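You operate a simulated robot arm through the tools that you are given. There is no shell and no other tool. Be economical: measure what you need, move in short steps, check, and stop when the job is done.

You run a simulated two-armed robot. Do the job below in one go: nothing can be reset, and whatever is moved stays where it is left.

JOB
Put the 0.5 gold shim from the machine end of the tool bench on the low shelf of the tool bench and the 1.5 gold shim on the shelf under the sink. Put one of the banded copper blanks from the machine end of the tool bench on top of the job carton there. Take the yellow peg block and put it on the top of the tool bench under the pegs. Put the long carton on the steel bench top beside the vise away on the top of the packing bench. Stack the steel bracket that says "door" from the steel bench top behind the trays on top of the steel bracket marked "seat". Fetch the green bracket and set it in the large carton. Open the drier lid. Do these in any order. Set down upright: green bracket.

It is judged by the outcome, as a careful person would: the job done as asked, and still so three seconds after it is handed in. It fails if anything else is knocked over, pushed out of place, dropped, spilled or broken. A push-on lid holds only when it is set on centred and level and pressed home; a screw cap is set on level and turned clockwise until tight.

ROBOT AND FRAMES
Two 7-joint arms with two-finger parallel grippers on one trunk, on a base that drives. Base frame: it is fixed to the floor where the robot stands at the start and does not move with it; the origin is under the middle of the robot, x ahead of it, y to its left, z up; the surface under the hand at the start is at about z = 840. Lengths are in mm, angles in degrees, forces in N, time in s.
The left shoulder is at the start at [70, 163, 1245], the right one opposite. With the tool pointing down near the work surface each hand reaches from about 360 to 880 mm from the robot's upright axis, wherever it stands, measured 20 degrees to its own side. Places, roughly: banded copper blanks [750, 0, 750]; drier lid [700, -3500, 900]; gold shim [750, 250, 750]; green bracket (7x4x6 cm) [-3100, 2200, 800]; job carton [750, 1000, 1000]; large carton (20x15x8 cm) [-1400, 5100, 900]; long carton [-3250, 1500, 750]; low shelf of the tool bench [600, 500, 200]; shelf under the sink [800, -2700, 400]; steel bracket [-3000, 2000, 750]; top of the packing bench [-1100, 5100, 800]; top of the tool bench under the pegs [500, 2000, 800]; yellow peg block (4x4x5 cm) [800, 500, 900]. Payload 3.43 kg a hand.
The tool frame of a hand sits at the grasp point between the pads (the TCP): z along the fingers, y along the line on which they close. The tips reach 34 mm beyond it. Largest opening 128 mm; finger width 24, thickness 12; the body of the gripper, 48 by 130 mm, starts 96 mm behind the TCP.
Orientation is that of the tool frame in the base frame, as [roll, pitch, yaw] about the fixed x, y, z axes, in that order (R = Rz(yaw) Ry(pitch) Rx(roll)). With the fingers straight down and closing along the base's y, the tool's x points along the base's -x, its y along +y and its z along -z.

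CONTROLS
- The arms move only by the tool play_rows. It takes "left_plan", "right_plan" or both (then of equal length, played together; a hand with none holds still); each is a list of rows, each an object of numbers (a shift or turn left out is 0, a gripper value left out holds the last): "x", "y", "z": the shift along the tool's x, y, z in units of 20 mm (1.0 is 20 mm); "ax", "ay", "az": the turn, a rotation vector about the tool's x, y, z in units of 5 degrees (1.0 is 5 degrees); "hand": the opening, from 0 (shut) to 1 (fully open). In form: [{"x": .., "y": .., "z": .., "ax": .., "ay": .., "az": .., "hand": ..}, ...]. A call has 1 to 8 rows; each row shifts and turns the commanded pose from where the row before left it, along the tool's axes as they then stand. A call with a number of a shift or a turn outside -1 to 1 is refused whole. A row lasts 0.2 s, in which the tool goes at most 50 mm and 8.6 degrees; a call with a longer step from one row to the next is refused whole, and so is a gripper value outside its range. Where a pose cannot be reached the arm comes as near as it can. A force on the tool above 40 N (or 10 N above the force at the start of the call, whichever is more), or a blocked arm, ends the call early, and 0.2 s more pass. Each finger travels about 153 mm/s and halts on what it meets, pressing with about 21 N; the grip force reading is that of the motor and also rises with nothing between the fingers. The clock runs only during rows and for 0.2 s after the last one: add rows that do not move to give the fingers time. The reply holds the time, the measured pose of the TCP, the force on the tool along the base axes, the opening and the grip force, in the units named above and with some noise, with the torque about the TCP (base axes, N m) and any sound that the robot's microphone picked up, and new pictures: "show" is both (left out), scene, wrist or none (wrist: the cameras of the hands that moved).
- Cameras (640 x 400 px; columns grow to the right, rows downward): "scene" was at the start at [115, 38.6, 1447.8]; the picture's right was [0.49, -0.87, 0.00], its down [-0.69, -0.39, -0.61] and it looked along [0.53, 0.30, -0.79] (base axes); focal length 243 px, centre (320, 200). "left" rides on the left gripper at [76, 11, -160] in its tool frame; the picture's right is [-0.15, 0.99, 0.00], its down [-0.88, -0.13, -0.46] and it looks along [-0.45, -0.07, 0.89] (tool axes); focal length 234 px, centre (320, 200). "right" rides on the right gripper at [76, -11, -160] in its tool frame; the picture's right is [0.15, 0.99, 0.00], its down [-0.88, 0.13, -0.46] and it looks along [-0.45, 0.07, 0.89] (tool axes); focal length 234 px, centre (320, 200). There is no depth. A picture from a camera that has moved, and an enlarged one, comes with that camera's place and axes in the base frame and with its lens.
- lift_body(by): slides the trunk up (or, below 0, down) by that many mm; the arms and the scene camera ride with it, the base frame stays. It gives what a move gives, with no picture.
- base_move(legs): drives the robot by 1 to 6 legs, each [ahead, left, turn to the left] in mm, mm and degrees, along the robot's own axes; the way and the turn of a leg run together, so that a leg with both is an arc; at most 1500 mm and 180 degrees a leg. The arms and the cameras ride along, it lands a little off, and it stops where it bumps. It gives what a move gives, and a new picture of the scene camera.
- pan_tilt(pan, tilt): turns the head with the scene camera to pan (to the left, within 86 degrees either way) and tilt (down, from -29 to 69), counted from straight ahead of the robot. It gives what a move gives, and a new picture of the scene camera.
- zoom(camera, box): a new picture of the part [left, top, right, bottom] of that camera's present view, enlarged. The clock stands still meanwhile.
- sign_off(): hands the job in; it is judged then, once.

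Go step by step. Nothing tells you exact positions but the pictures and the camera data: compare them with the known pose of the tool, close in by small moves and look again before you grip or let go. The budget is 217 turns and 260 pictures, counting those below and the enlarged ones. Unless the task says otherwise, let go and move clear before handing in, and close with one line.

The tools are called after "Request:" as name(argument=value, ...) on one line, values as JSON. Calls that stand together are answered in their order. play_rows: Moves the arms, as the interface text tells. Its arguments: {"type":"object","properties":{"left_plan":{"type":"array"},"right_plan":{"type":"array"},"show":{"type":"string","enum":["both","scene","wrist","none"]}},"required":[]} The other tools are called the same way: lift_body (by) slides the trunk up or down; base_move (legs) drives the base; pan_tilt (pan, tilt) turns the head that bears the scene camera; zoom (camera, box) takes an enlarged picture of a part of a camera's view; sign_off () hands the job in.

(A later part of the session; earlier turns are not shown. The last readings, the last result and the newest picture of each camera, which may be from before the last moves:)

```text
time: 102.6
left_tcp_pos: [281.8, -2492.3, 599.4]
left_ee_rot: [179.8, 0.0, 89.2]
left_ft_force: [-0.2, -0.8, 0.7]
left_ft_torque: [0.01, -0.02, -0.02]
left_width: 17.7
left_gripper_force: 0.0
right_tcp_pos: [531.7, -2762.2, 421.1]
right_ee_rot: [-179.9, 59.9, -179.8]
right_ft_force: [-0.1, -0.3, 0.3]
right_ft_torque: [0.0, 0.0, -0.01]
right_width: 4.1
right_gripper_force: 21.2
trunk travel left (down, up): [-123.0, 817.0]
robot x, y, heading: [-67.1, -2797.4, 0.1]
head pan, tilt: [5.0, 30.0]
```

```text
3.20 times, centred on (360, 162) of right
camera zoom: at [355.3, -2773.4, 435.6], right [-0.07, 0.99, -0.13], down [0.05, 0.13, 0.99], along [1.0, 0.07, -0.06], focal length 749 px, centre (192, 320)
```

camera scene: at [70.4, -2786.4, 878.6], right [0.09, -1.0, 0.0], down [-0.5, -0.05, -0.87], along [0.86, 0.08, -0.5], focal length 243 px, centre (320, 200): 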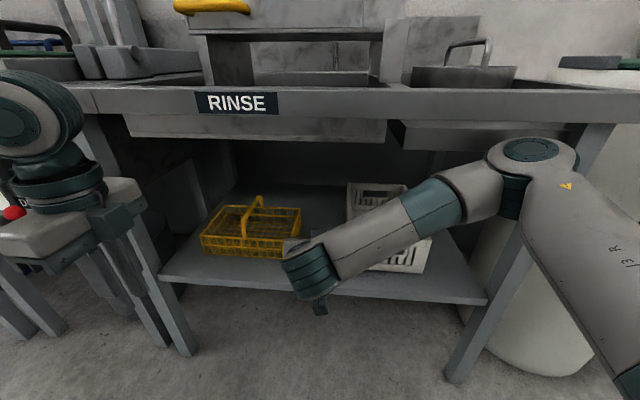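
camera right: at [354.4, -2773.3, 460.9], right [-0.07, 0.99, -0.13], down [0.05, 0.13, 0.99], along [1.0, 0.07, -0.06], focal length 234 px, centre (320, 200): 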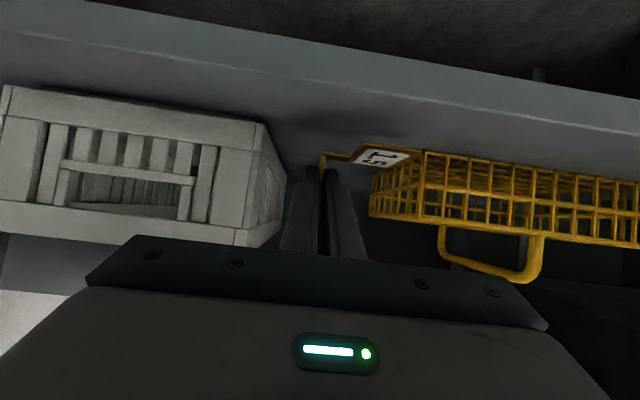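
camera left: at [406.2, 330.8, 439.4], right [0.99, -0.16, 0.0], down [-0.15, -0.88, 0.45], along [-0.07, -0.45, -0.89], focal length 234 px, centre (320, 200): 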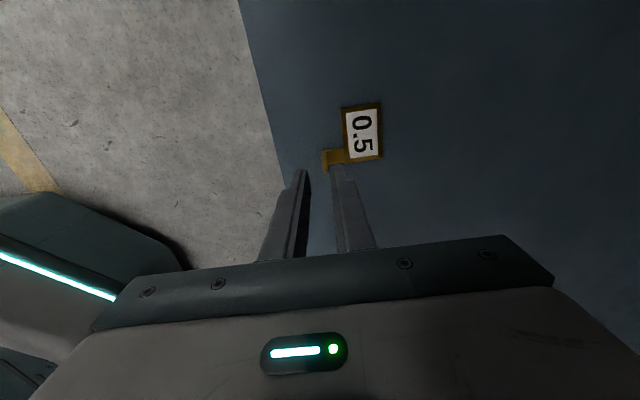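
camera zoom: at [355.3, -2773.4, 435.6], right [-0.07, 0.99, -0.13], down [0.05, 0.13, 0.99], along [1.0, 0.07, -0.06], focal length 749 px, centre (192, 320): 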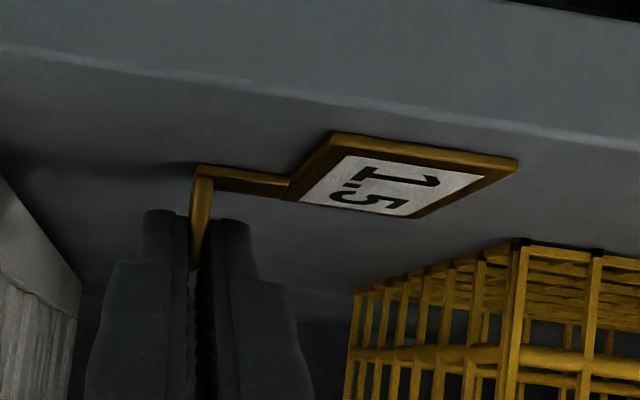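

The shelf is actually at z≈378 with its edge at x≈502, so I move 40 mm deeper before setting down.

Request:
play_rows(right_plan=[{"x": -0.6, "z": 0.8}, {"x": -0.6, "z": 0.8}, {"x": -0.3, "z": 0.6}, {}, {"x": 0.17, "z": 0.1}, {"x": 0.13, "z": 0.075}, {"x": 0.13, "z": 0.075}, {}], show="none")

Request:
zoom(camera="right", box=[260, 100, 460, 225])

```text
time: 104.4
left_tcp_pos: [281.3, -2492.5, 598.6]
left_ee_rot: [179.7, 0.0, 89.2]
left_ft_force: [0.5, -0.3, 0.0]
left_ft_torque: [0.02, 0.04, 0.01]
left_width: 17.8
left_gripper_force: 0.1
right_tcp_pos: [584.4, -2761.8, 416.8]
right_ee_rot: [180.0, 60.1, -179.9]
right_ft_force: [4.2, 0.8, 14.2]
right_ft_torque: [0.08, -0.4, 0.08]
right_width: 4.4
right_gripper_force: 21.7
trunk travel left (down, up): [-123.0, 817.0]
robot x, y, heading: [-72.9, -2795.3, -0.0]
head pan, tilt: [5.0, 30.0]
```

```text
3.20 times, centred on (360, 162) of right
camera zoom: at [408.5, -2773.1, 429.7], right [-0.07, 0.99, -0.13], down [0.04, 0.13, 0.99], along [1.0, 0.07, -0.05], focal length 749 px, centre (192, 320)
```

zoom: 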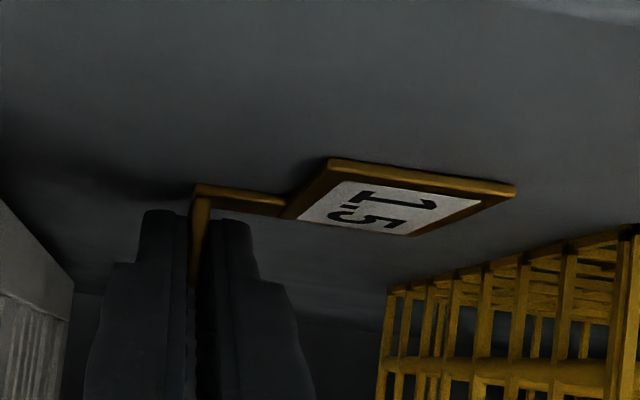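

Contact made. Open, rise, and withdraw.

Request:
play_rows(right_plan=[{"hand": 0.14}, {"hand": 0.14}, {"x": -0.6, "z": -0.35}, {"x": -0.866, "z": -0.5}, {"x": -0.866, "z": -0.5}, {}], show="wrist")

```text
time: 105.8
left_tcp_pos: [282.4, -2491.0, 597.9]
left_ee_rot: [179.8, 0.0, 89.2]
left_ft_force: [0.2, -0.5, 0.0]
left_ft_torque: [0.0, 0.0, -0.02]
left_width: 18.0
left_gripper_force: 0.0
right_tcp_pos: [586.0, -2763.4, 467.6]
right_ee_rot: [-179.9, 59.9, -179.7]
right_ft_force: [-0.3, 1.0, -0.2]
right_ft_torque: [-0.01, 0.03, -0.03]
right_width: 17.8
right_gripper_force: 0.1
trunk travel left (down, up): [-123.0, 817.0]
robot x, y, heading: [-71.4, -2798.1, 0.1]
head pan, tilt: [5.0, 30.0]
camera right: at [408.4, -2773.8, 482.5], right [-0.07, 0.99, -0.13], down [0.05, 0.13, 0.99], along [1.0, 0.07, -0.06], focal length 234 px, centre (320, 200)
```

right: 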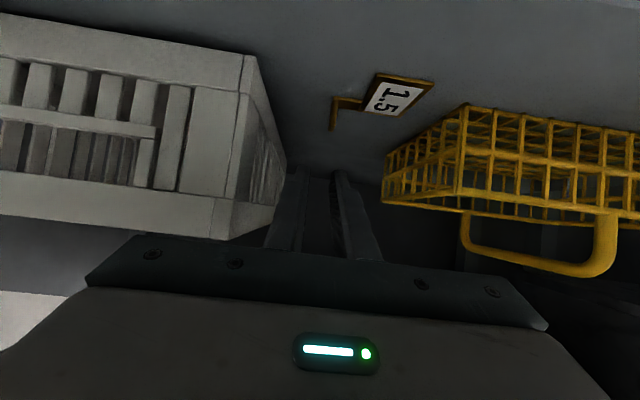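

The 1.5 shim is on the sink shelf. Next, back out, raise, and go look at the drier just to the right.

Request:
base_move(legs=[[-550, 0, 0], [0, -700, 0]])

Request:
lift_body(by=400)

Request:
lift_body(by=200)

Request:
pan_tilt(pan=0, tilt=28)

```text
time: 112.3
left_tcp_pos: [-253.5, -3183.1, 597.7]
left_ee_rot: [179.7, 0.0, 90.2]
left_ft_force: [0.2, 0.1, 0.2]
left_ft_torque: [0.02, 0.01, -0.02]
left_width: 17.9
left_gripper_force: 0.1
right_tcp_pos: [52.8, -3449.0, 468.5]
right_ee_rot: [-179.9, 59.9, -178.8]
right_ft_force: [-0.6, -0.4, -0.4]
right_ft_torque: [0.01, -0.01, 0.0]
right_width: 18.2
right_gripper_force: 0.0
trunk travel left (down, up): [-123.0, 817.0]
robot x, y, heading: [-598.0, -3494.2, 1.3]
head pan, tilt: [5.0, 30.0]
camera scene: at [-460.2, -3480.8, 878.7], right [0.11, -0.99, 0.0], down [-0.5, -0.05, -0.87], along [0.86, 0.09, -0.5], focal length 243 px, centre (320, 200)
```

scene: 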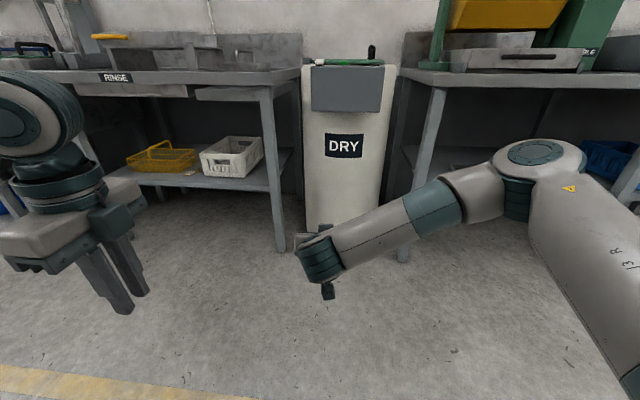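

```text
time: 116.2
left_tcp_pos: [-253.6, -3183.9, 998.5]
left_ee_rot: [179.8, -0.1, 90.2]
left_ft_force: [0.9, 0.3, 0.2]
left_ft_torque: [0.01, 0.02, 0.0]
left_width: 17.9
left_gripper_force: 0.1
right_tcp_pos: [53.4, -3448.9, 866.7]
right_ee_rot: [-179.9, 59.9, -178.8]
right_ft_force: [0.1, -0.9, 0.6]
right_ft_torque: [0.0, -0.02, 0.0]
right_width: 17.8
right_gripper_force: 0.0
trunk travel left (down, up): [-523.0, 417.0]
robot x, y, heading: [-601.4, -3495.1, 1.1]
head pan, tilt: [5.0, 30.0]
```

```text
time: 118.3
left_tcp_pos: [-253.6, -3182.4, 1198.6]
left_ee_rot: [179.8, 0.0, 90.2]
left_ft_force: [-0.3, 1.0, 0.8]
left_ft_torque: [-0.02, -0.01, 0.02]
left_width: 17.9
left_gripper_force: 0.0
right_tcp_pos: [53.3, -3448.0, 1067.2]
right_ee_rot: [-179.9, 59.9, -178.8]
right_ft_force: [0.6, -0.3, -0.4]
right_ft_torque: [0.03, 0.0, 0.03]
right_width: 18.0
right_gripper_force: 0.0
trunk travel left (down, up): [-723.0, 217.0]
robot x, y, heading: [-594.5, -3494.8, 1.3]
head pan, tilt: [5.0, 30.0]
```

```text
time: 119.0
left_tcp_pos: [-252.8, -3183.6, 1197.8]
left_ee_rot: [179.9, 0.1, 90.2]
left_ft_force: [0.5, 0.8, -0.6]
left_ft_torque: [0.01, 0.0, -0.03]
left_width: 18.0
left_gripper_force: 0.1
right_tcp_pos: [55.0, -3448.3, 1067.2]
right_ee_rot: [-179.8, 59.9, -178.8]
right_ft_force: [0.4, 0.0, 0.2]
right_ft_torque: [0.01, 0.0, 0.02]
right_width: 17.8
right_gripper_force: 0.1
trunk travel left (down, up): [-723.0, 217.0]
robot x, y, heading: [-596.8, -3493.7, 0.8]
head pan, tilt: [0.0, 28.0]
camera scene: at [-458.8, -3488.5, 1481.8], right [0.02, -1.0, 0.0], down [-0.47, -0.01, -0.88], along [0.88, 0.02, -0.47], focal length 243 px, centre (320, 200)
```

scene: 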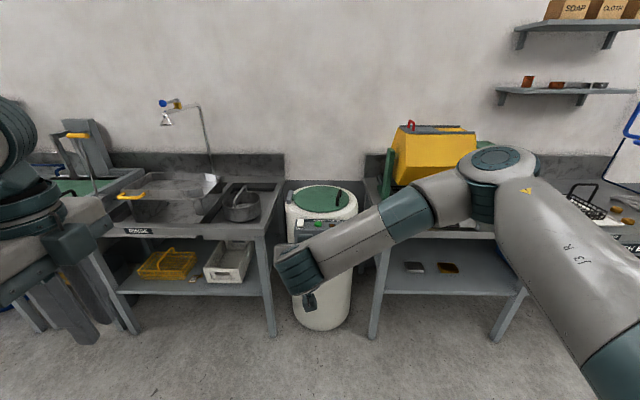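

Request:
zoom(camera="scene", box=[270, 170, 370, 240])

```text
5.71 times, centred on (320, 205) of scene
camera zoom: at [-458.8, -3488.5, 1481.8], right [0.02, -1.0, 0.0], down [-0.47, -0.01, -0.88], along [0.88, 0.02, -0.47], focal length 1391 px, centre (320, 171)
```

zoom: 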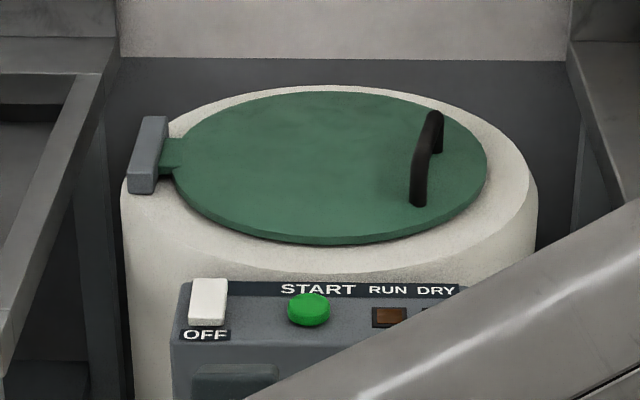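

The drier has a green lid hinged on its left side with a black handle on the right. I'll open it with the left hand, rolling the hand along with the lid; first the right arm is tucked aside and the left hand brought over with fingers closing along y.

Request:
play_rows(left_plan=[{"x": -0.75, "y": 0.65, "az": -1, "hand": 0.5}, {"x": -0.804, "y": 0.582, "az": -1}, {"x": -0.852, "y": 0.51, "az": -1}, {"x": -0.893, "y": 0.434, "az": -1}, {"x": -0.927, "y": 0.354, "az": -1}, {"x": -0.955, "y": 0.272, "az": -1}, {"x": -0.975, "y": 0.188, "az": -1}, {"x": -0.987, "y": 0.102, "az": -1}], right_plan=[{"x": 0.46, "y": -1, "z": -0.8}, {"x": 0.46, "y": -1, "z": -0.8}, {"x": 0.46, "y": -1, "z": -0.8}, {"x": 0.46, "y": -1, "z": -0.8}, {"x": 0.46, "y": -1, "z": -0.8}, {"x": 0.46, "y": -1, "z": -0.8}, {"x": 0.46, "y": -1, "z": -0.8}, {"x": 0.46, "y": -1, "z": -0.8}], show="none")

Request:
play_rows(left_plan=[{"x": -0.992, "y": 0.016, "az": -1}, {"x": -0.99, "y": -0.071, "az": -1}, {"x": -0.98, "y": -0.157, "az": -1}, {"x": -0.963, "y": -0.241, "az": -1}, {"x": -0.938, "y": -0.325, "az": -1}, {"x": -0.906, "y": -0.405, "az": -1}, {"x": -0.868, "y": -0.483, "az": -1}, {"x": -0.822, "y": -0.556, "az": -1}], right_plan=[{"x": 0.46, "y": -1, "z": -0.8}, {"x": 0.46, "y": -1, "z": -0.8}, {"x": 0.46, "y": -1, "z": -0.8}, {"x": 0.46, "y": -1, "z": -0.8}, {"x": 0.46, "y": -1, "z": -0.8}, {"x": 0.46, "y": -1, "z": -0.8}, {}, {}], show="none")

Request:
play_rows(left_plan=[{"x": -0.771, "y": -0.609, "az": -1}, {"x": -0.713, "y": -0.682, "az": -1}, {}], show="none")

Request:
pan_tilt(pan=0, tilt=33)

```text
time: 120.8
left_tcp_pos: [-148.3, -3303.3, 1199.2]
left_ee_rot: [179.8, 0.1, 130.2]
left_ft_force: [0.1, -1.0, 0.3]
left_ft_torque: [0.01, 0.04, 0.0]
left_width: 64.2
left_gripper_force: 0.0
right_tcp_pos: [-48.5, -3585.8, 1058.7]
right_ee_rot: [180.0, 59.8, -178.9]
right_ft_force: [0.6, 0.3, -0.3]
right_ft_torque: [-0.01, 0.03, 0.04]
right_width: 17.9
right_gripper_force: 0.1
right hand out of reach, approached as far as the arm can: row 7, 8
trunk travel left (down, up): [-723.0, 217.0]
robot x, y, heading: [-598.1, -3491.5, 1.0]
head pan, tilt: [0.0, 28.0]
```

```text
time: 122.6
left_tcp_pos: [-66.7, -3343.4, 1229.4]
left_ee_rot: [180.0, 0.3, 170.2]
left_ft_force: [-0.2, 0.3, -0.3]
left_ft_torque: [0.03, -0.02, -0.01]
left_width: 63.9
left_gripper_force: 0.1
left hand out of reach, approached as far as the arm can: row 4, 5, 6, 7, 8
right_tcp_pos: [-33.3, -3659.5, 1024.6]
right_ee_rot: [-179.9, 59.9, -179.0]
right_ft_force: [0.3, -0.6, 0.3]
right_ft_torque: [0.03, 0.0, 0.04]
right_width: 17.6
right_gripper_force: 0.0
right hand out of reach, approached as far as the arm can: row 1, 2, 3, 4, 5, 6
trunk travel left (down, up): [-723.0, 217.0]
robot x, y, heading: [-599.0, -3492.9, 1.3]
head pan, tilt: [0.0, 28.0]
```

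```text
time: 123.4
left_tcp_pos: [-50.2, -3333.9, 1229.3]
left_ee_rot: [-179.9, 0.2, 177.6]
left_ft_force: [-0.2, 1.0, -0.4]
left_ft_torque: [0.0, -0.01, 0.01]
left_width: 63.8
left_gripper_force: 0.1
left hand out of reach, approached as far as the arm can: row 1, 2
right_tcp_pos: [-33.6, -3657.8, 1025.3]
right_ee_rot: [-179.8, 59.9, -178.7]
right_ft_force: [-0.8, -0.5, -0.3]
right_ft_torque: [0.01, -0.04, 0.0]
right_width: 18.2
right_gripper_force: 0.1
trunk travel left (down, up): [-723.0, 217.0]
robot x, y, heading: [-599.8, -3490.5, 1.2]
head pan, tilt: [0.0, 28.0]
```

```text
time: 124.1
left_tcp_pos: [-48.8, -3334.3, 1231.2]
left_ee_rot: [180.0, 0.1, 177.6]
left_ft_force: [-0.5, 0.3, 0.1]
left_ft_torque: [0.0, 0.01, -0.02]
left_width: 64.1
left_gripper_force: 0.1
right_tcp_pos: [-33.0, -3658.0, 1025.0]
right_ee_rot: [-180.0, 59.8, -178.8]
right_ft_force: [-0.3, 0.3, -0.3]
right_ft_torque: [-0.01, -0.02, 0.02]
right_width: 17.9
right_gripper_force: 0.1
trunk travel left (down, up): [-723.0, 217.0]
robot x, y, heading: [-597.5, -3495.7, 1.3]
head pan, tilt: [0.0, 33.0]
camera scene: at [-460.8, -3488.8, 1474.0], right [0.02, -1.0, 0.0], down [-0.54, -0.01, -0.84], along [0.84, 0.02, -0.54], focal length 243 px, centre (320, 200)
```

scene: 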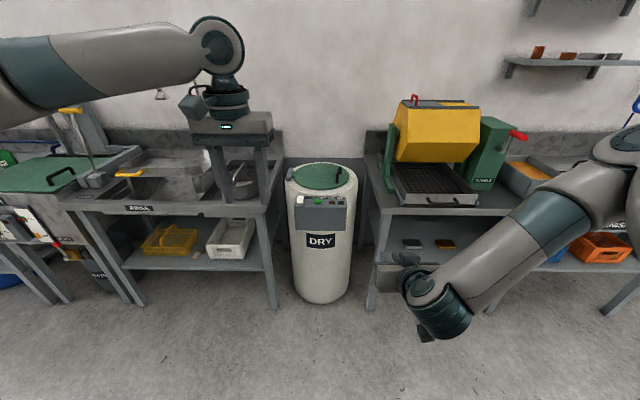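

Request:
play_rows(right_plan=[{"x": 0.577, "z": -1}, {"x": 0.577, "z": -1}, {"x": 0.577, "z": -1}, {"x": 0.577, "z": -1}, {"x": 0.577, "z": -1}, {"x": 0.577, "z": -1}], left_plan=[{"z": 1}, {"z": 1}, {"z": 1}, {"z": 1}, {"az": -0.5}, {}], show="none")

Request:
base_move(legs=[[0, -65, -1.2], [520, 0, 0]])

Request:
pan_tilt(pan=0, tilt=50)

Request:
zoom(camera="left", box=[0, 0, 640, 400])

```text
time: 125.5
left_tcp_pos: [-47.3, -3332.5, 1148.5]
left_ee_rot: [-180.0, 0.1, -177.3]
left_ft_force: [-0.6, 0.5, 0.6]
left_ft_torque: [0.0, -0.03, 0.0]
left_width: 63.9
left_gripper_force: 0.0
right_tcp_pos: [-55.1, -3631.1, 990.5]
right_ee_rot: [-179.8, 59.9, -178.8]
right_ft_force: [0.9, 0.5, -0.1]
right_ft_torque: [0.04, -0.04, -0.03]
right_width: 17.9
right_gripper_force: 0.2
right hand out of reach, approached as far as the arm can: row 1, 2, 3, 4, 5, 6
trunk travel left (down, up): [-723.0, 217.0]
robot x, y, heading: [-600.7, -3496.1, 1.1]
head pan, tilt: [0.0, 33.0]
```

```text
time: 129.0
left_tcp_pos: [460.1, -3407.2, 1148.2]
left_ee_rot: [180.0, 0.3, -178.2]
left_ft_force: [-0.3, 0.5, -0.3]
left_ft_torque: [-0.04, 0.01, 0.0]
left_width: 63.8
left_gripper_force: 0.0
right_tcp_pos: [448.5, -3705.5, 990.8]
right_ee_rot: [-179.8, 59.9, -179.7]
right_ft_force: [0.5, 0.2, -1.0]
right_ft_torque: [0.02, -0.02, 0.02]
right_width: 18.0
right_gripper_force: 0.0
trunk travel left (down, up): [-723.0, 217.0]
robot x, y, heading: [-93.2, -3563.1, 0.3]
head pan, tilt: [0.0, 33.0]
camera scene: at [44.5, -3555.4, 1474.1], right [0.0, -1.0, 0.0], down [-0.54, 0.0, -0.84], along [0.84, 0.0, -0.54], focal length 243 px, centre (320, 200)
```

scene: 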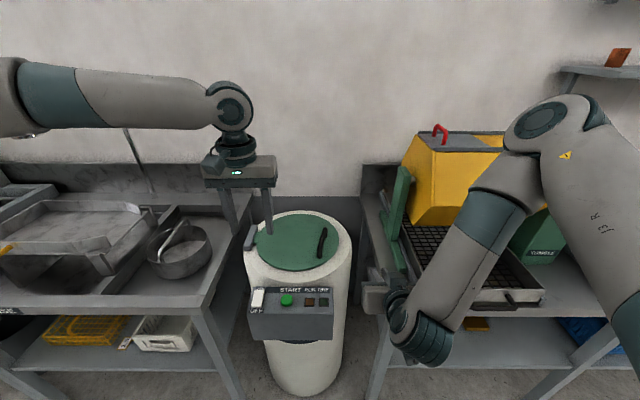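

```text
time: 129.8
left_tcp_pos: [460.2, -3407.5, 1148.9]
left_ee_rot: [180.0, 0.2, -178.4]
left_ft_force: [-0.4, -0.2, -0.2]
left_ft_torque: [0.02, -0.01, 0.01]
left_width: 64.1
left_gripper_force: 0.1
right_tcp_pos: [449.1, -3704.5, 990.7]
right_ee_rot: [-179.7, 59.8, -179.8]
right_ft_force: [0.1, -0.3, -0.8]
right_ft_torque: [0.0, -0.02, 0.0]
right_width: 17.8
right_gripper_force: 0.0
trunk travel left (down, up): [-723.0, 217.0]
robot x, y, heading: [-94.0, -3557.5, 0.5]
head pan, tilt: [0.0, 50.0]
camera scene: at [33.1, -3555.4, 1449.2], right [0.0, -1.0, 0.0], down [-0.77, 0.0, -0.64], along [0.64, 0.0, -0.77], focal length 243 px, centre (320, 200)
```

scene: 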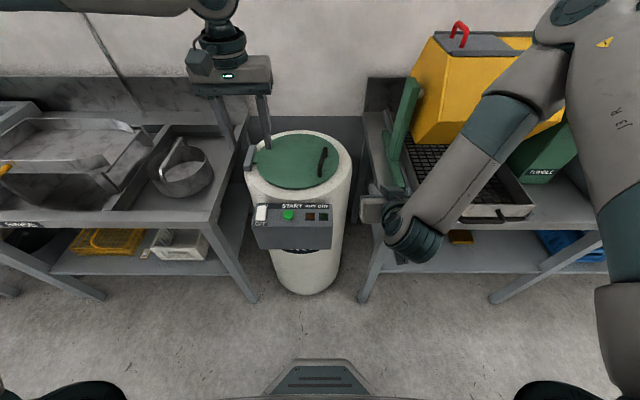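

```text
1.00 times, centred on (320, 200) of left (not enlarged: the box is as wide or as high as the picture)
camera zoom: at [384.0, -3399.1, 1308.6], right [0.12, 0.99, 0.0], down [0.88, -0.1, 0.46], along [0.46, -0.05, -0.89], focal length 234 px, centre (320, 200)
```

zoom: 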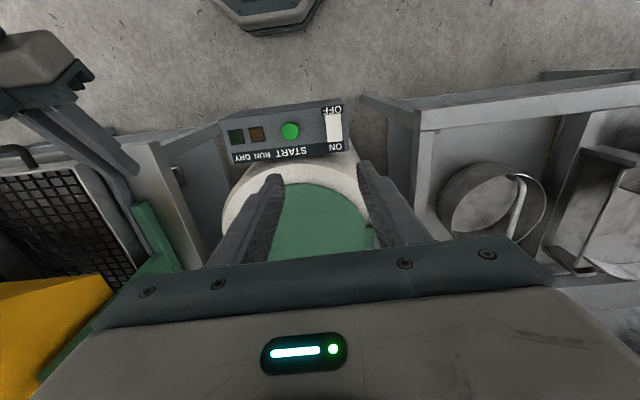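

Request:
zoom(camera="scene", box=[240, 120, 360, 200])

```text
5.00 times, centred on (300, 160) of scene
camera zoom: at [33.1, -3555.4, 1449.2], right [0.0, -1.0, 0.0], down [-0.77, 0.0, -0.64], along [0.64, 0.0, -0.77], focal length 1217 px, centre (420, 400)
```

zoom: 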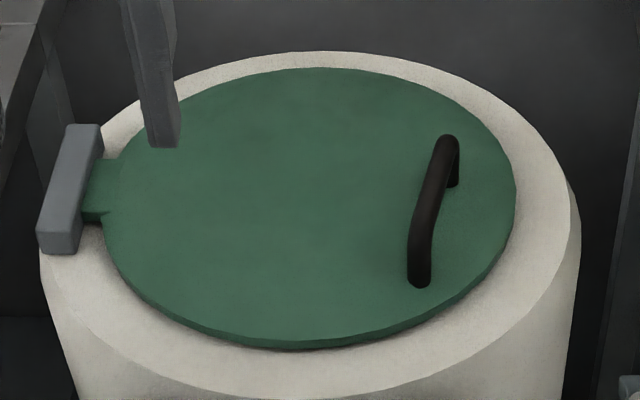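

Handle bar: centre about (665, −3565), z≈912, slanted −14°; hinge line at y≈−3313, z≈880. I bring the left hand above the handle, yawed to match.

Request:
play_rows(left_plan=[{"x": -1, "y": -0.85, "z": 0.9, "az": 0.39}, {"x": -1, "y": -0.85, "z": 0.9, "az": 0.39}, {"x": -1, "y": -0.85, "z": 0.9, "az": 0.39}, {"x": -1, "y": -0.85, "z": 0.9, "az": 0.39}, {"x": -1, "y": -0.85, "z": 0.9, "az": 0.39}, {"x": -1, "y": -0.85, "z": 0.9, "az": 0.39}, {"x": -1, "y": -0.85, "z": 0.9, "az": 0.39}, {"x": -1, "y": -0.85, "z": 0.9, "az": 0.39}], show="none")

Request:
play_rows(left_plan=[{"x": -1}, {"x": -1}, {"x": -0.5}, {}], show="both")

```text
time: 131.6
left_tcp_pos: [500.1, -3379.2, 1047.5]
left_ee_rot: [180.0, 0.4, 166.1]
left_ft_force: [-0.7, -0.6, 0.2]
left_ft_torque: [0.01, -0.01, 0.03]
left_width: 63.9
left_gripper_force: 0.0
left hand out of reach, approached as far as the arm can: row 1, 2, 3, 4, 5, 6, 7, 8
right_tcp_pos: [448.1, -3706.2, 990.5]
right_ee_rot: [-179.9, 60.0, -179.8]
right_ft_force: [-0.2, 0.7, -0.1]
right_ft_torque: [-0.02, 0.0, -0.01]
right_width: 18.0
right_gripper_force: 0.0
trunk travel left (down, up): [-723.0, 217.0]
robot x, y, heading: [-93.3, -3557.0, 0.3]
head pan, tilt: [0.0, 50.0]
```

```text
time: 132.6
left_tcp_pos: [528.4, -3361.2, 1057.3]
left_ee_rot: [-180.0, 0.2, 166.1]
left_ft_force: [-0.1, 0.3, -0.3]
left_ft_torque: [0.03, -0.01, 0.02]
left_width: 64.1
left_gripper_force: 0.0
left hand out of reach, approached as far as the arm can: row 1, 2, 3
right_tcp_pos: [448.4, -3704.7, 990.2]
right_ee_rot: [-179.8, 59.9, -179.8]
right_ft_force: [0.1, 0.0, -0.9]
right_ft_torque: [0.02, -0.02, -0.06]
right_width: 18.0
right_gripper_force: 0.0
trunk travel left (down, up): [-723.0, 217.0]
robot x, y, heading: [-93.6, -3553.8, 0.5]
head pan, tilt: [0.0, 50.0]
camera scene: at [32.9, -3555.4, 1449.2], right [0.0, -1.0, 0.0], down [-0.77, 0.0, -0.64], along [0.64, 0.0, -0.77], focal length 243 px, centre (320, 200)
camera left: at [457.1, -3333.5, 1216.9], right [0.38, 0.93, 0.0], down [0.82, -0.34, 0.46], along [0.43, -0.17, -0.89], focal length 234 px, centre (320, 200)
```

scene: 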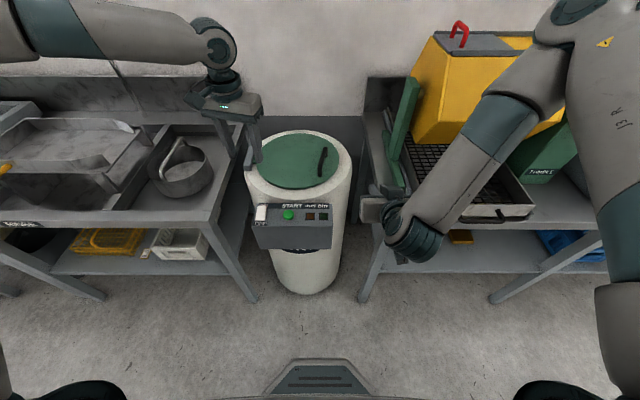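
left: 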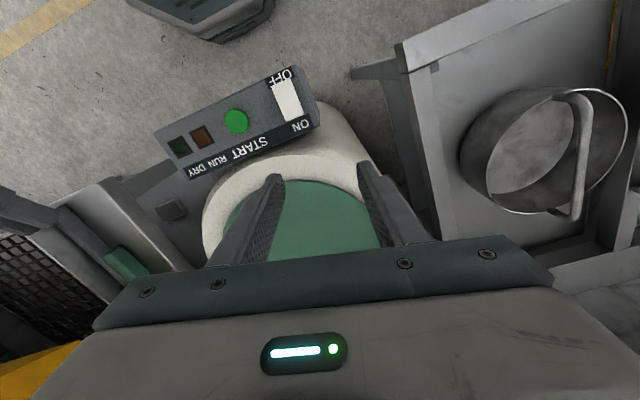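

The left arm cannot reach across the body, so I shift the robot to the right so that the handle lies on its left side. The handle is a round bar, so with a vertical pinch near the tips it can roll as the lid swings.

Request:
lift_body(by=120)

Request:
base_move(legs=[[0, -225, 0], [94, 0, 0]])

Request:
play_rows(left_plan=[{"z": 1}, {"z": 1}, {}], show="both")

```text
time: 134.1
left_tcp_pos: [527.9, -3362.1, 1177.4]
left_ee_rot: [-179.9, 0.3, 166.1]
left_ft_force: [0.6, 0.3, 0.2]
left_ft_torque: [0.0, 0.0, 0.0]
left_width: 64.0
left_gripper_force: 0.1
right_tcp_pos: [449.0, -3704.9, 1110.4]
right_ee_rot: [-179.8, 60.0, -179.8]
right_ft_force: [0.1, -0.1, -0.1]
right_ft_torque: [0.01, 0.02, 0.01]
right_width: 18.1
right_gripper_force: 0.1
trunk travel left (down, up): [-843.0, 97.0]
robot x, y, heading: [-90.5, -3562.4, 0.4]
head pan, tilt: [0.0, 50.0]
```

```text
time: 136.5
left_tcp_pos: [620.4, -3583.3, 1180.7]
left_ee_rot: [180.0, 0.5, 166.2]
left_ft_force: [-0.1, -0.3, 0.0]
left_ft_torque: [0.01, -0.01, -0.02]
left_width: 63.9
left_gripper_force: 0.1
right_tcp_pos: [539.4, -3926.0, 1111.9]
right_ee_rot: [-179.9, 60.1, -179.7]
right_ft_force: [-0.7, -0.2, -0.2]
right_ft_torque: [-0.01, 0.01, 0.01]
right_width: 17.8
right_gripper_force: 0.1
trunk travel left (down, up): [-843.0, 97.0]
robot x, y, heading: [-0.6, -3780.6, 0.3]
head pan, tilt: [0.0, 50.0]
camera scene: at [123.2, -3776.6, 1569.6], right [0.01, -1.0, 0.0], down [-0.76, 0.0, -0.64], along [0.64, 0.0, -0.76], focal length 243 px, centre (320, 200)
```

scene: 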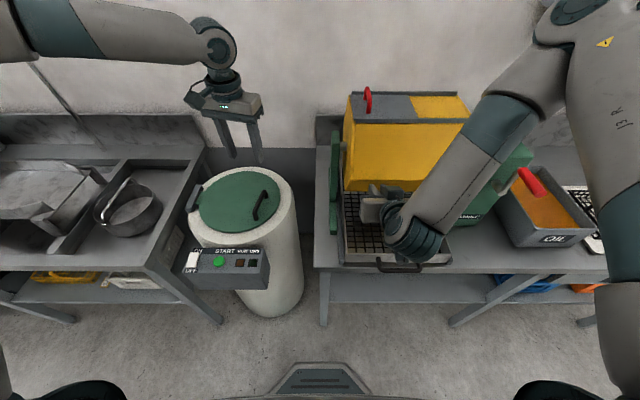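

```text
time: 137.3
left_tcp_pos: [617.4, -3574.1, 1140.2]
left_ee_rot: [-179.9, 0.3, 166.2]
left_ft_force: [0.8, -0.7, 0.3]
left_ft_torque: [0.03, 0.01, 0.03]
left_width: 64.0
left_gripper_force: 0.1
left hand out of reach, approached as far as the arm can: row 1, 2
right_tcp_pos: [544.4, -3925.4, 1110.1]
right_ee_rot: [-179.9, 59.8, -179.7]
right_ft_force: [0.3, -0.9, 0.1]
right_ft_torque: [0.02, 0.0, -0.05]
right_width: 17.9
right_gripper_force: 0.0
trunk travel left (down, up): [-843.0, 97.0]
robot x, y, heading: [3.4, -3779.7, 0.5]
head pan, tilt: [0.0, 50.0]
camera scene: at [129.3, -3776.4, 1568.9], right [0.01, -1.0, 0.0], down [-0.77, 0.0, -0.64], along [0.64, 0.0, -0.77], focal length 243 px, centre (320, 200)
camera left: at [545.6, -3545.1, 1300.2], right [0.38, 0.93, 0.0], down [0.82, -0.34, 0.46], along [0.43, -0.17, -0.89], focal length 234 px, centre (320, 200)
```

scene: 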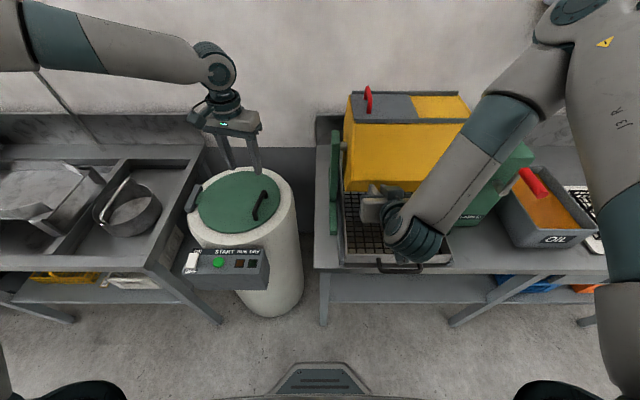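
left: 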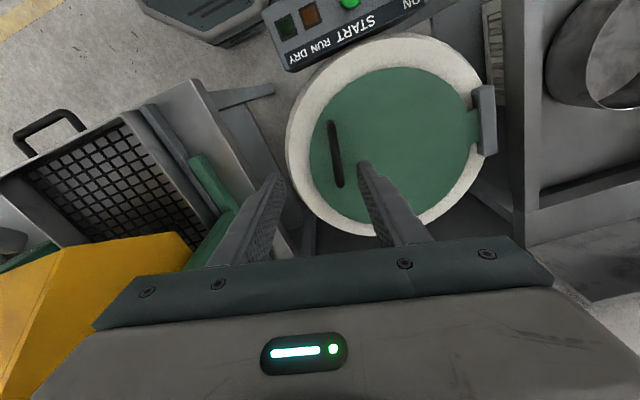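

Request:
base_move(legs=[[15, -110, -0.3]])

Request:
play_rows(left_plan=[{"z": 1}, {"z": 1}, {"z": 1}, {"z": 1}, {}], show="both")

```text
time: 138.5
left_tcp_pos: [632.1, -3683.2, 1140.8]
left_ee_rot: [-179.9, 0.4, 166.0]
left_ft_force: [-0.5, -0.3, -0.2]
left_ft_torque: [0.03, -0.01, 0.0]
left_width: 64.1
left_gripper_force: 0.1
right_tcp_pos: [556.3, -4035.1, 1111.1]
right_ee_rot: [-179.7, 59.9, -179.8]
right_ft_force: [0.0, 1.0, 0.0]
right_ft_torque: [0.02, 0.02, -0.01]
right_width: 17.9
right_gripper_force: 0.0
trunk travel left (down, up): [-843.0, 97.0]
robot x, y, heading: [17.6, -3889.5, 0.2]
head pan, tilt: [0.0, 50.0]
camera scene: at [142.3, -3883.2, 1569.1], right [0.0, -1.0, 0.0], down [-0.77, 0.0, -0.64], along [0.64, 0.0, -0.77], focal length 243 px, centre (320, 200)
```

scene: 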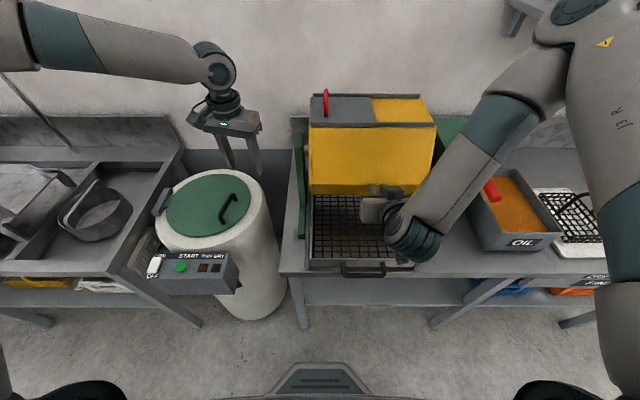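

```text
time: 139.7
left_tcp_pos: [614.2, -3659.1, 1078.4]
left_ee_rot: [-179.9, 0.5, 166.1]
left_ft_force: [-0.9, -0.3, -0.1]
left_ft_torque: [-0.01, -0.01, 0.0]
left_width: 63.9
left_gripper_force: 0.0
left hand out of reach, approached as far as the arm can: row 1, 2, 3, 4
right_tcp_pos: [557.2, -4035.0, 1109.0]
right_ee_rot: [-179.9, 59.9, -179.9]
right_ft_force: [0.2, -0.1, 1.0]
right_ft_torque: [0.0, -0.02, 0.0]
right_width: 18.0
right_gripper_force: 0.0
trunk travel left (down, up): [-843.0, 97.0]
robot x, y, heading: [14.2, -3882.5, 0.2]
head pan, tilt: [0.0, 50.0]
camera scene: at [142.1, -3885.2, 1569.2], right [0.0, -1.0, 0.0], down [-0.77, 0.0, -0.64], along [0.64, 0.0, -0.77], focal length 243 px, centre (320, 200)
camera left: at [542.2, -3630.6, 1237.2], right [0.38, 0.92, 0.0], down [0.82, -0.34, 0.46], along [0.43, -0.18, -0.89], focal length 234 px, centre (320, 200)
```

scene: 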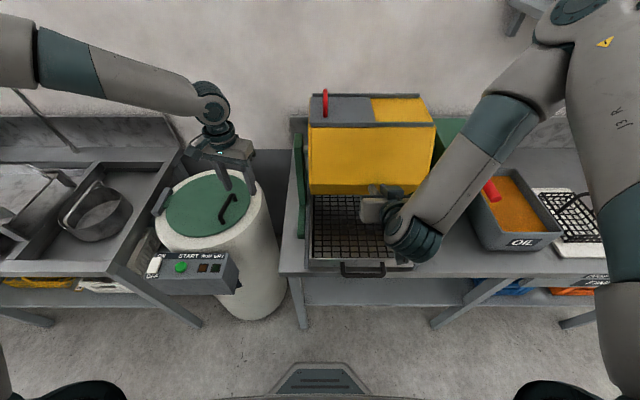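
left: 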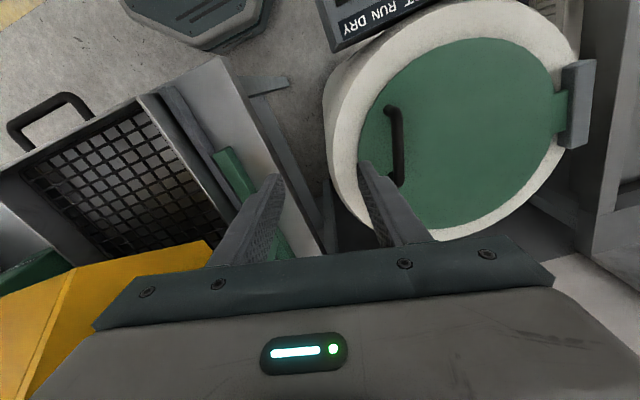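

Request:
play_rows(left_plan=[{"x": -0.2, "y": 0.86, "z": 0.5}, {"x": -0.2, "y": 0.86, "z": 0.9}, {"x": -0.2, "y": 0.86, "z": 0.9}, {"x": -0.2, "y": 0.86, "z": 1}, {"x": -0.2, "y": 0.86, "z": 1}, {"x": -0.2, "y": 0.86, "z": 1}, {}], show="both")

```text
time: 141.3
left_tcp_pos: [633.8, -3544.6, 1002.5]
left_ee_rot: [-179.9, 0.4, 166.1]
left_ft_force: [-0.4, 0.0, -1.1]
left_ft_torque: [0.01, 0.0, -0.03]
left_width: 63.9
left_gripper_force: 0.0
left hand out of reach, approached as far as the arm can: row 2, 3, 4, 5, 6
right_tcp_pos: [556.9, -4036.4, 1109.3]
right_ee_rot: [-179.9, 59.9, -179.9]
right_ft_force: [0.5, 0.1, -0.3]
right_ft_torque: [0.0, 0.0, -0.02]
right_width: 18.0
right_gripper_force: 0.0
trunk travel left (down, up): [-843.0, 97.0]
robot x, y, heading: [18.0, -3888.5, 0.4]
head pan, tilt: [0.0, 50.0]
camera scene: at [142.1, -3885.6, 1569.2], right [0.0, -1.0, 0.0], down [-0.77, 0.0, -0.64], along [0.64, 0.0, -0.77], focal length 243 px, centre (320, 200)
camera left: at [562.5, -3516.7, 1161.3], right [0.38, 0.92, 0.0], down [0.82, -0.34, 0.46], along [0.43, -0.18, -0.89], focal length 234 px, centre (320, 200)
```

scene: 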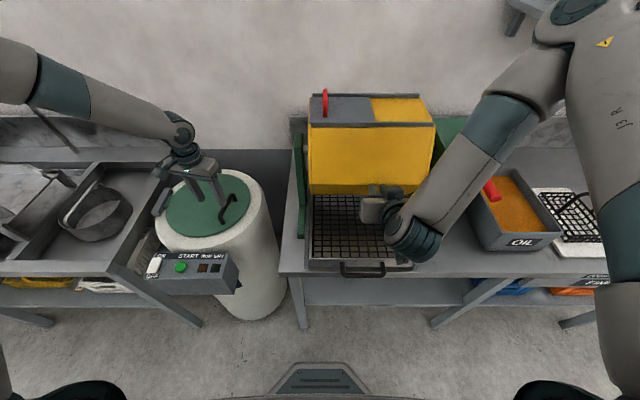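
left: 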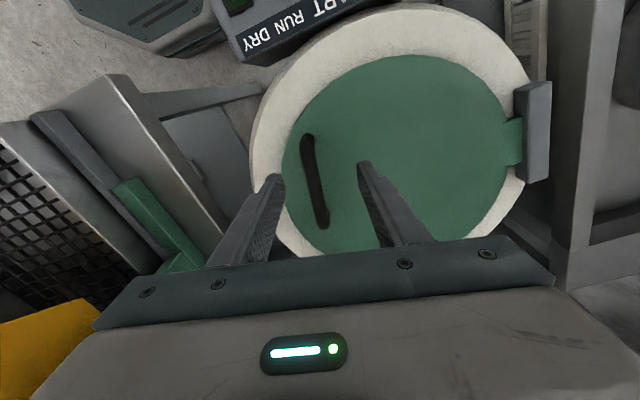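

Request:
base_move(legs=[[0, -12, 0]])

Request:
lift_body(by=-40)

Request:
zoom(camera="left", box=[220, 90, 420, 240])

Request:
zoom(camera="scene", box=[130, 130, 290, 250])

```text
time: 142.1
left_tcp_pos: [634.1, -3553.3, 1000.6]
left_ee_rot: [-179.8, 0.5, 166.2]
left_ft_force: [-0.4, 0.5, 0.6]
left_ft_torque: [-0.04, 0.0, 0.0]
left_width: 63.9
left_gripper_force: 0.0
right_tcp_pos: [557.0, -4045.4, 1111.2]
right_ee_rot: [-179.5, 59.9, -179.6]
right_ft_force: [0.0, 0.7, -0.4]
right_ft_torque: [-0.02, 0.01, -0.03]
right_width: 17.8
right_gripper_force: 0.0
trunk travel left (down, up): [-843.0, 97.0]
robot x, y, heading: [13.5, -3900.9, 0.1]
head pan, tilt: [0.0, 50.0]
camera scene: at [142.1, -3893.0, 1569.1], right [0.0, -1.0, 0.0], down [-0.77, 0.0, -0.64], along [0.64, 0.0, -0.77], focal length 243 px, centre (320, 200)
```

scene: 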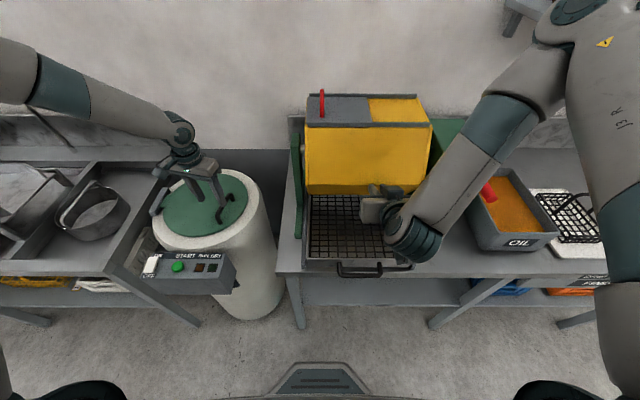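

```text
time: 142.9
left_tcp_pos: [632.0, -3556.7, 962.5]
left_ee_rot: [179.9, 0.5, 166.1]
left_ft_force: [-0.1, -0.7, 0.1]
left_ft_torque: [0.02, 0.0, 0.0]
left_width: 63.9
left_gripper_force: 0.0
right_tcp_pos: [555.3, -4047.3, 1069.6]
right_ee_rot: [-179.9, 59.8, -179.9]
right_ft_force: [0.2, -0.2, -0.5]
right_ft_torque: [0.0, -0.01, -0.01]
right_width: 17.9
right_gripper_force: 0.1
trunk travel left (down, up): [-803.0, 137.0]
robot x, y, heading: [12.8, -3903.5, 0.2]
head pan, tilt: [0.0, 50.0]
```

```text
2.67 times, centred on (320, 165) of left
camera zoom: at [561.6, -3528.6, 1121.9], right [0.38, 0.92, 0.0], down [0.82, -0.34, 0.46], along [0.43, -0.18, -0.89], focal length 624 px, centre (320, 293)
```

zoom: 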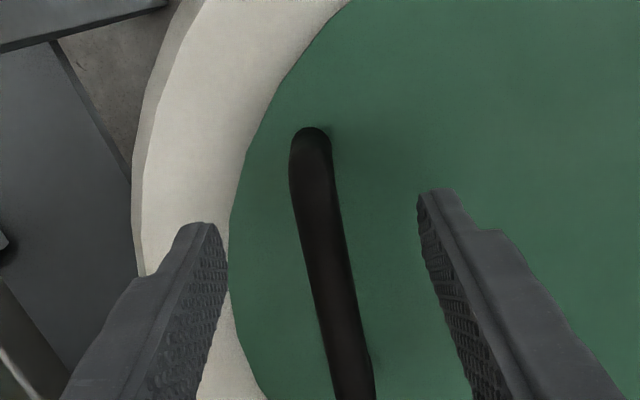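

```text
3.33 times, centred on (210, 190) of scene
camera zoom: at [141.2, -3897.9, 1529.3], right [0.0, -1.0, 0.0], down [-0.77, 0.0, -0.64], along [0.64, 0.0, -0.77], focal length 811 px, centre (687, 233)
```

zoom: 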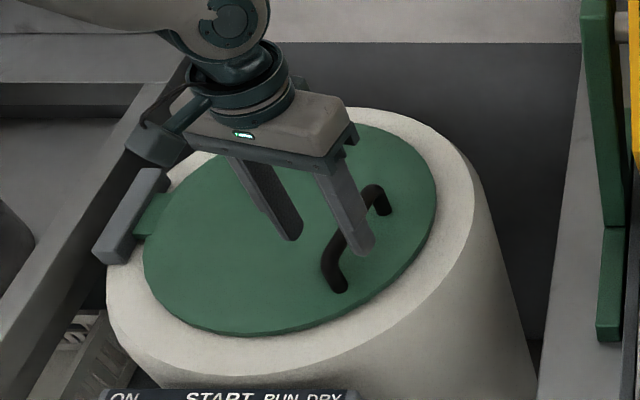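

The bar is centred between the fingers. Lower to z≈928 with the trunk and close.

Request:
lift_body(by=-33)

Request:
play_rows(left_plan=[{"hand": 0}, {}, {}, {}], show="wrist")

```text
time: 143.7
left_tcp_pos: [633.8, -3556.5, 929.7]
left_ee_rot: [180.0, 0.5, 166.0]
left_ft_force: [0.9, -0.6, -0.2]
left_ft_torque: [-0.01, -0.02, 0.01]
left_width: 63.9
left_gripper_force: 0.0
right_tcp_pos: [556.5, -4046.9, 1037.2]
right_ee_rot: [-179.8, 60.0, -179.9]
right_ft_force: [-0.3, 0.7, 0.5]
right_ft_torque: [0.01, -0.01, -0.02]
right_width: 18.0
right_gripper_force: 0.0
trunk travel left (down, up): [-770.0, 170.0]
robot x, y, heading: [19.5, -3900.3, 0.3]
head pan, tilt: [0.0, 50.0]
```

```text
time: 144.7
left_tcp_pos: [633.8, -3556.7, 929.2]
left_ee_rot: [-179.9, 0.4, 166.1]
left_ft_force: [-2.8, -4.5, -2.0]
left_ft_torque: [-0.03, 0.16, 1.16]
left_width: 16.5
left_gripper_force: 45.3
right_tcp_pos: [556.5, -4048.8, 1037.1]
right_ee_rot: [-179.9, 59.9, -179.9]
right_ft_force: [-0.3, 0.0, -0.9]
right_ft_torque: [0.02, -0.01, -0.03]
right_width: 18.0
right_gripper_force: 0.0
trunk travel left (down, up): [-770.0, 170.0]
robot x, y, heading: [15.4, -3898.8, 0.4]
head pan, tilt: [0.0, 50.0]
camera left: at [561.9, -3529.0, 1088.5], right [0.38, 0.93, 0.0], down [0.82, -0.34, 0.46], along [0.43, -0.18, -0.89], focal length 234 px, centre (320, 200)
```

left: 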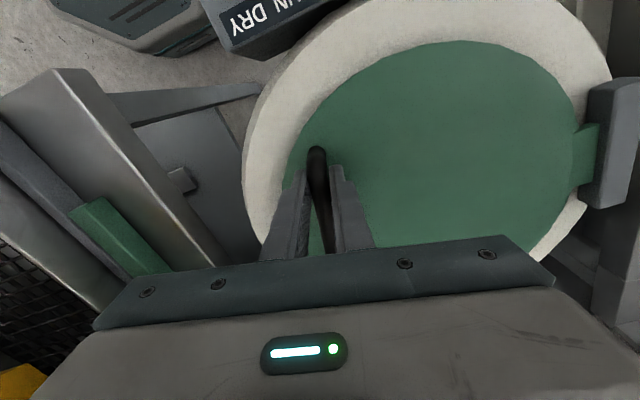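

The handle is gripped. Now lift along the arc about the hinge, first 40° of it.

Request:
play_rows(left_plan=[{"x": 0.04, "y": 0.155, "z": -0.995, "az": -0.15}, {"x": 0.06, "y": 0.243, "z": -0.98, "az": -0.15}, {"x": 0.08, "y": 0.364, "z": -0.937, "az": -0.15}, {"x": 0.076, "y": 0.365, "z": -0.937, "az": -0.15}], show="scene")

```text
time: 145.7
left_tcp_pos: [637.1, -3532.3, 1006.7]
left_ee_rot: [-180.0, 0.6, 169.1]
left_ft_force: [19.9, 3.1, -5.8]
left_ft_torque: [-0.43, -1.69, 0.49]
left_width: 15.7
left_gripper_force: 44.8
right_tcp_pos: [560.3, -4046.9, 1036.6]
right_ee_rot: [-179.8, 59.9, -179.7]
right_ft_force: [0.2, 0.8, 0.0]
right_ft_torque: [0.01, 0.0, 0.0]
right_width: 18.0
right_gripper_force: 0.0
trunk travel left (down, up): [-770.0, 170.0]
robot x, y, heading: [16.0, -3900.0, 0.1]
head pan, tilt: [0.0, 50.0]
camera scene: at [146.2, -3895.8, 1495.8], right [0.0, -1.0, 0.0], down [-0.77, 0.0, -0.64], along [0.64, 0.0, -0.77], focal length 243 px, centre (320, 200)
```

scene: 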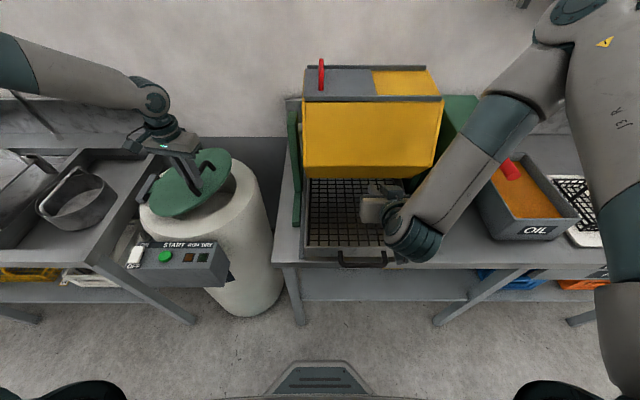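

The lid rises, but sideways force shows that the hinge axis is slanted like the bar; I follow the tool's own y direction from here.

Request:
play_rows(left_plan=[{"x": -0.12, "y": 0.53, "z": -0.88, "az": 0.15}, {"x": -0.08, "y": 0.55, "z": -0.88, "az": 0.15}, {"y": 0.69, "z": -0.78, "az": 0.15}, {"y": 0.71, "z": -0.77, "az": 0.15}], show="scene")

```text
time: 146.7
left_tcp_pos: [639.6, -3484.2, 1073.3]
left_ee_rot: [-179.8, 0.1, 166.3]
left_ft_force: [-27.9, -0.2, -2.1]
left_ft_torque: [-0.32, 0.31, 1.18]
left_width: 17.3
left_gripper_force: 45.2
right_tcp_pos: [553.5, -4045.8, 1039.9]
right_ee_rot: [-179.8, 60.1, -179.7]
right_ft_force: [-1.1, 0.2, 0.3]
right_ft_torque: [0.02, -0.02, 0.0]
right_width: 17.9
right_gripper_force: 0.0
trunk travel left (down, up): [-770.0, 170.0]
robot x, y, heading: [17.6, -3899.8, 0.0]
head pan, tilt: [0.0, 50.0]
camera scene: at [136.2, -3896.3, 1496.7], right [0.0, -1.0, 0.0], down [-0.76, 0.0, -0.65], along [0.65, 0.0, -0.76], focal length 243 px, centre (320, 200)
```

scene: 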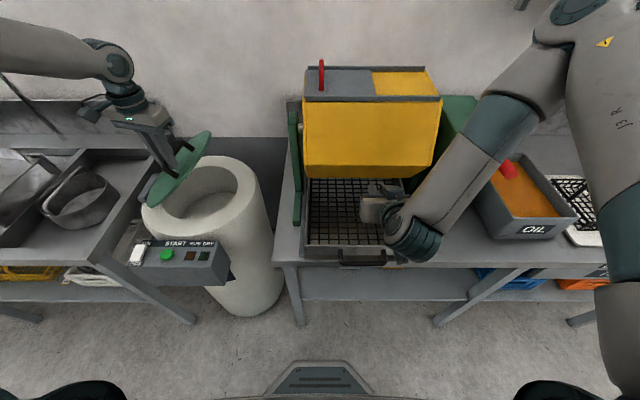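

Request:
play_rows(left_plan=[{"x": 0.38, "y": 0.79, "z": -0.65, "az": -0.1}, {"x": 0.35, "y": 0.8, "z": -0.62, "az": -0.1}, {"x": 0.15, "y": 0.89, "z": -0.48, "az": -0.1}, {"x": 0.15, "y": 0.89, "z": -0.46, "az": -0.1}], show="scene")

```text
time: 147.7
left_tcp_pos: [642.9, -3416.4, 1121.1]
left_ee_rot: [-179.9, 0.7, 168.0]
left_ft_force: [-13.4, -5.8, 8.0]
left_ft_torque: [-0.43, -0.4, 1.09]
left_width: 17.9
left_gripper_force: 44.9
right_tcp_pos: [554.3, -4047.5, 1039.6]
right_ee_rot: [-180.0, 60.1, 180.0]
right_ft_force: [-0.4, 0.0, -0.3]
right_ft_torque: [0.01, 0.01, 0.0]
right_width: 17.6
right_gripper_force: 0.0
trunk travel left (down, up): [-770.0, 170.0]
robot x, y, heading: [17.3, -3902.0, 0.1]
head pan, tilt: [0.0, 50.0]
camera scene: at [138.2, -3898.4, 1496.7], right [0.0, -1.0, 0.0], down [-0.76, 0.0, -0.64], along [0.64, 0.0, -0.76], focal length 243 px, centre (320, 200)
```

scene: 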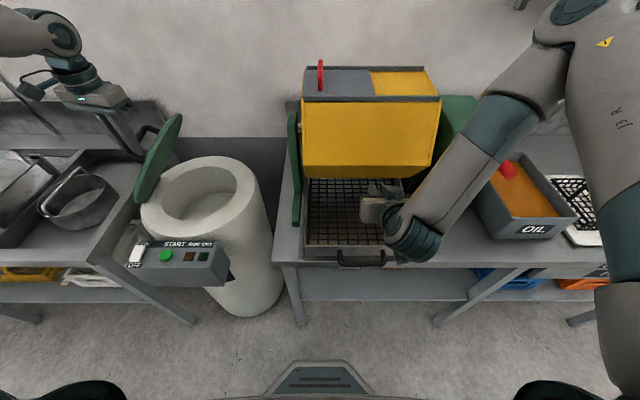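

Request:
play_rows(left_plan=[{"x": 0.22, "y": 0.95, "z": -0.3, "az": -0.1}, {"x": 0.2, "y": 0.95, "z": -0.28, "az": -0.1}, {"x": 0.16, "y": 0.98, "z": -0.16, "az": -0.1}, {"x": 0.16, "y": 0.98, "z": -0.1, "az": -0.1}, {"x": 0.16, "y": 0.98, "z": 0}], show="scene")

```text
time: 148.9
left_tcp_pos: [640.0, -3318.5, 1137.0]
left_ee_rot: [179.9, 0.6, 170.1]
left_ft_force: [5.9, -1.4, 33.4]
left_ft_torque: [-0.28, -0.28, 1.14]
left_width: 18.7
left_gripper_force: 44.8
right_tcp_pos: [555.1, -4049.6, 1038.5]
right_ee_rot: [179.8, 60.0, 179.9]
right_ft_force: [-0.1, -0.3, 0.3]
right_ft_torque: [-0.03, -0.01, -0.01]
right_width: 18.0
right_gripper_force: 0.0
trunk travel left (down, up): [-770.0, 170.0]
robot x, y, heading: [17.9, -3902.1, -0.0]
head pan, tilt: [0.0, 50.0]
camera scene: at [138.9, -3900.3, 1496.6], right [0.0, -1.0, 0.0], down [-0.76, 0.0, -0.64], along [0.64, 0.0, -0.76], focal length 243 px, centre (320, 200)
```

scene: 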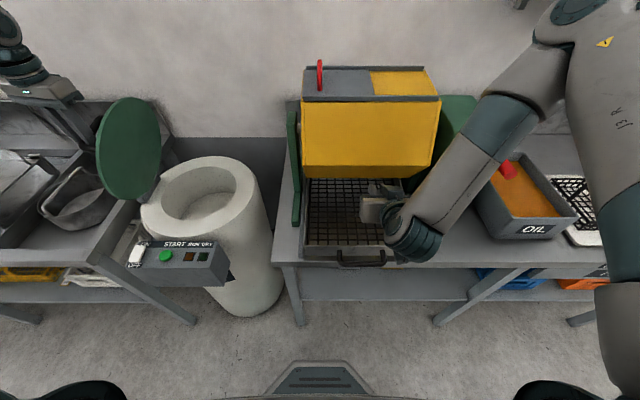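

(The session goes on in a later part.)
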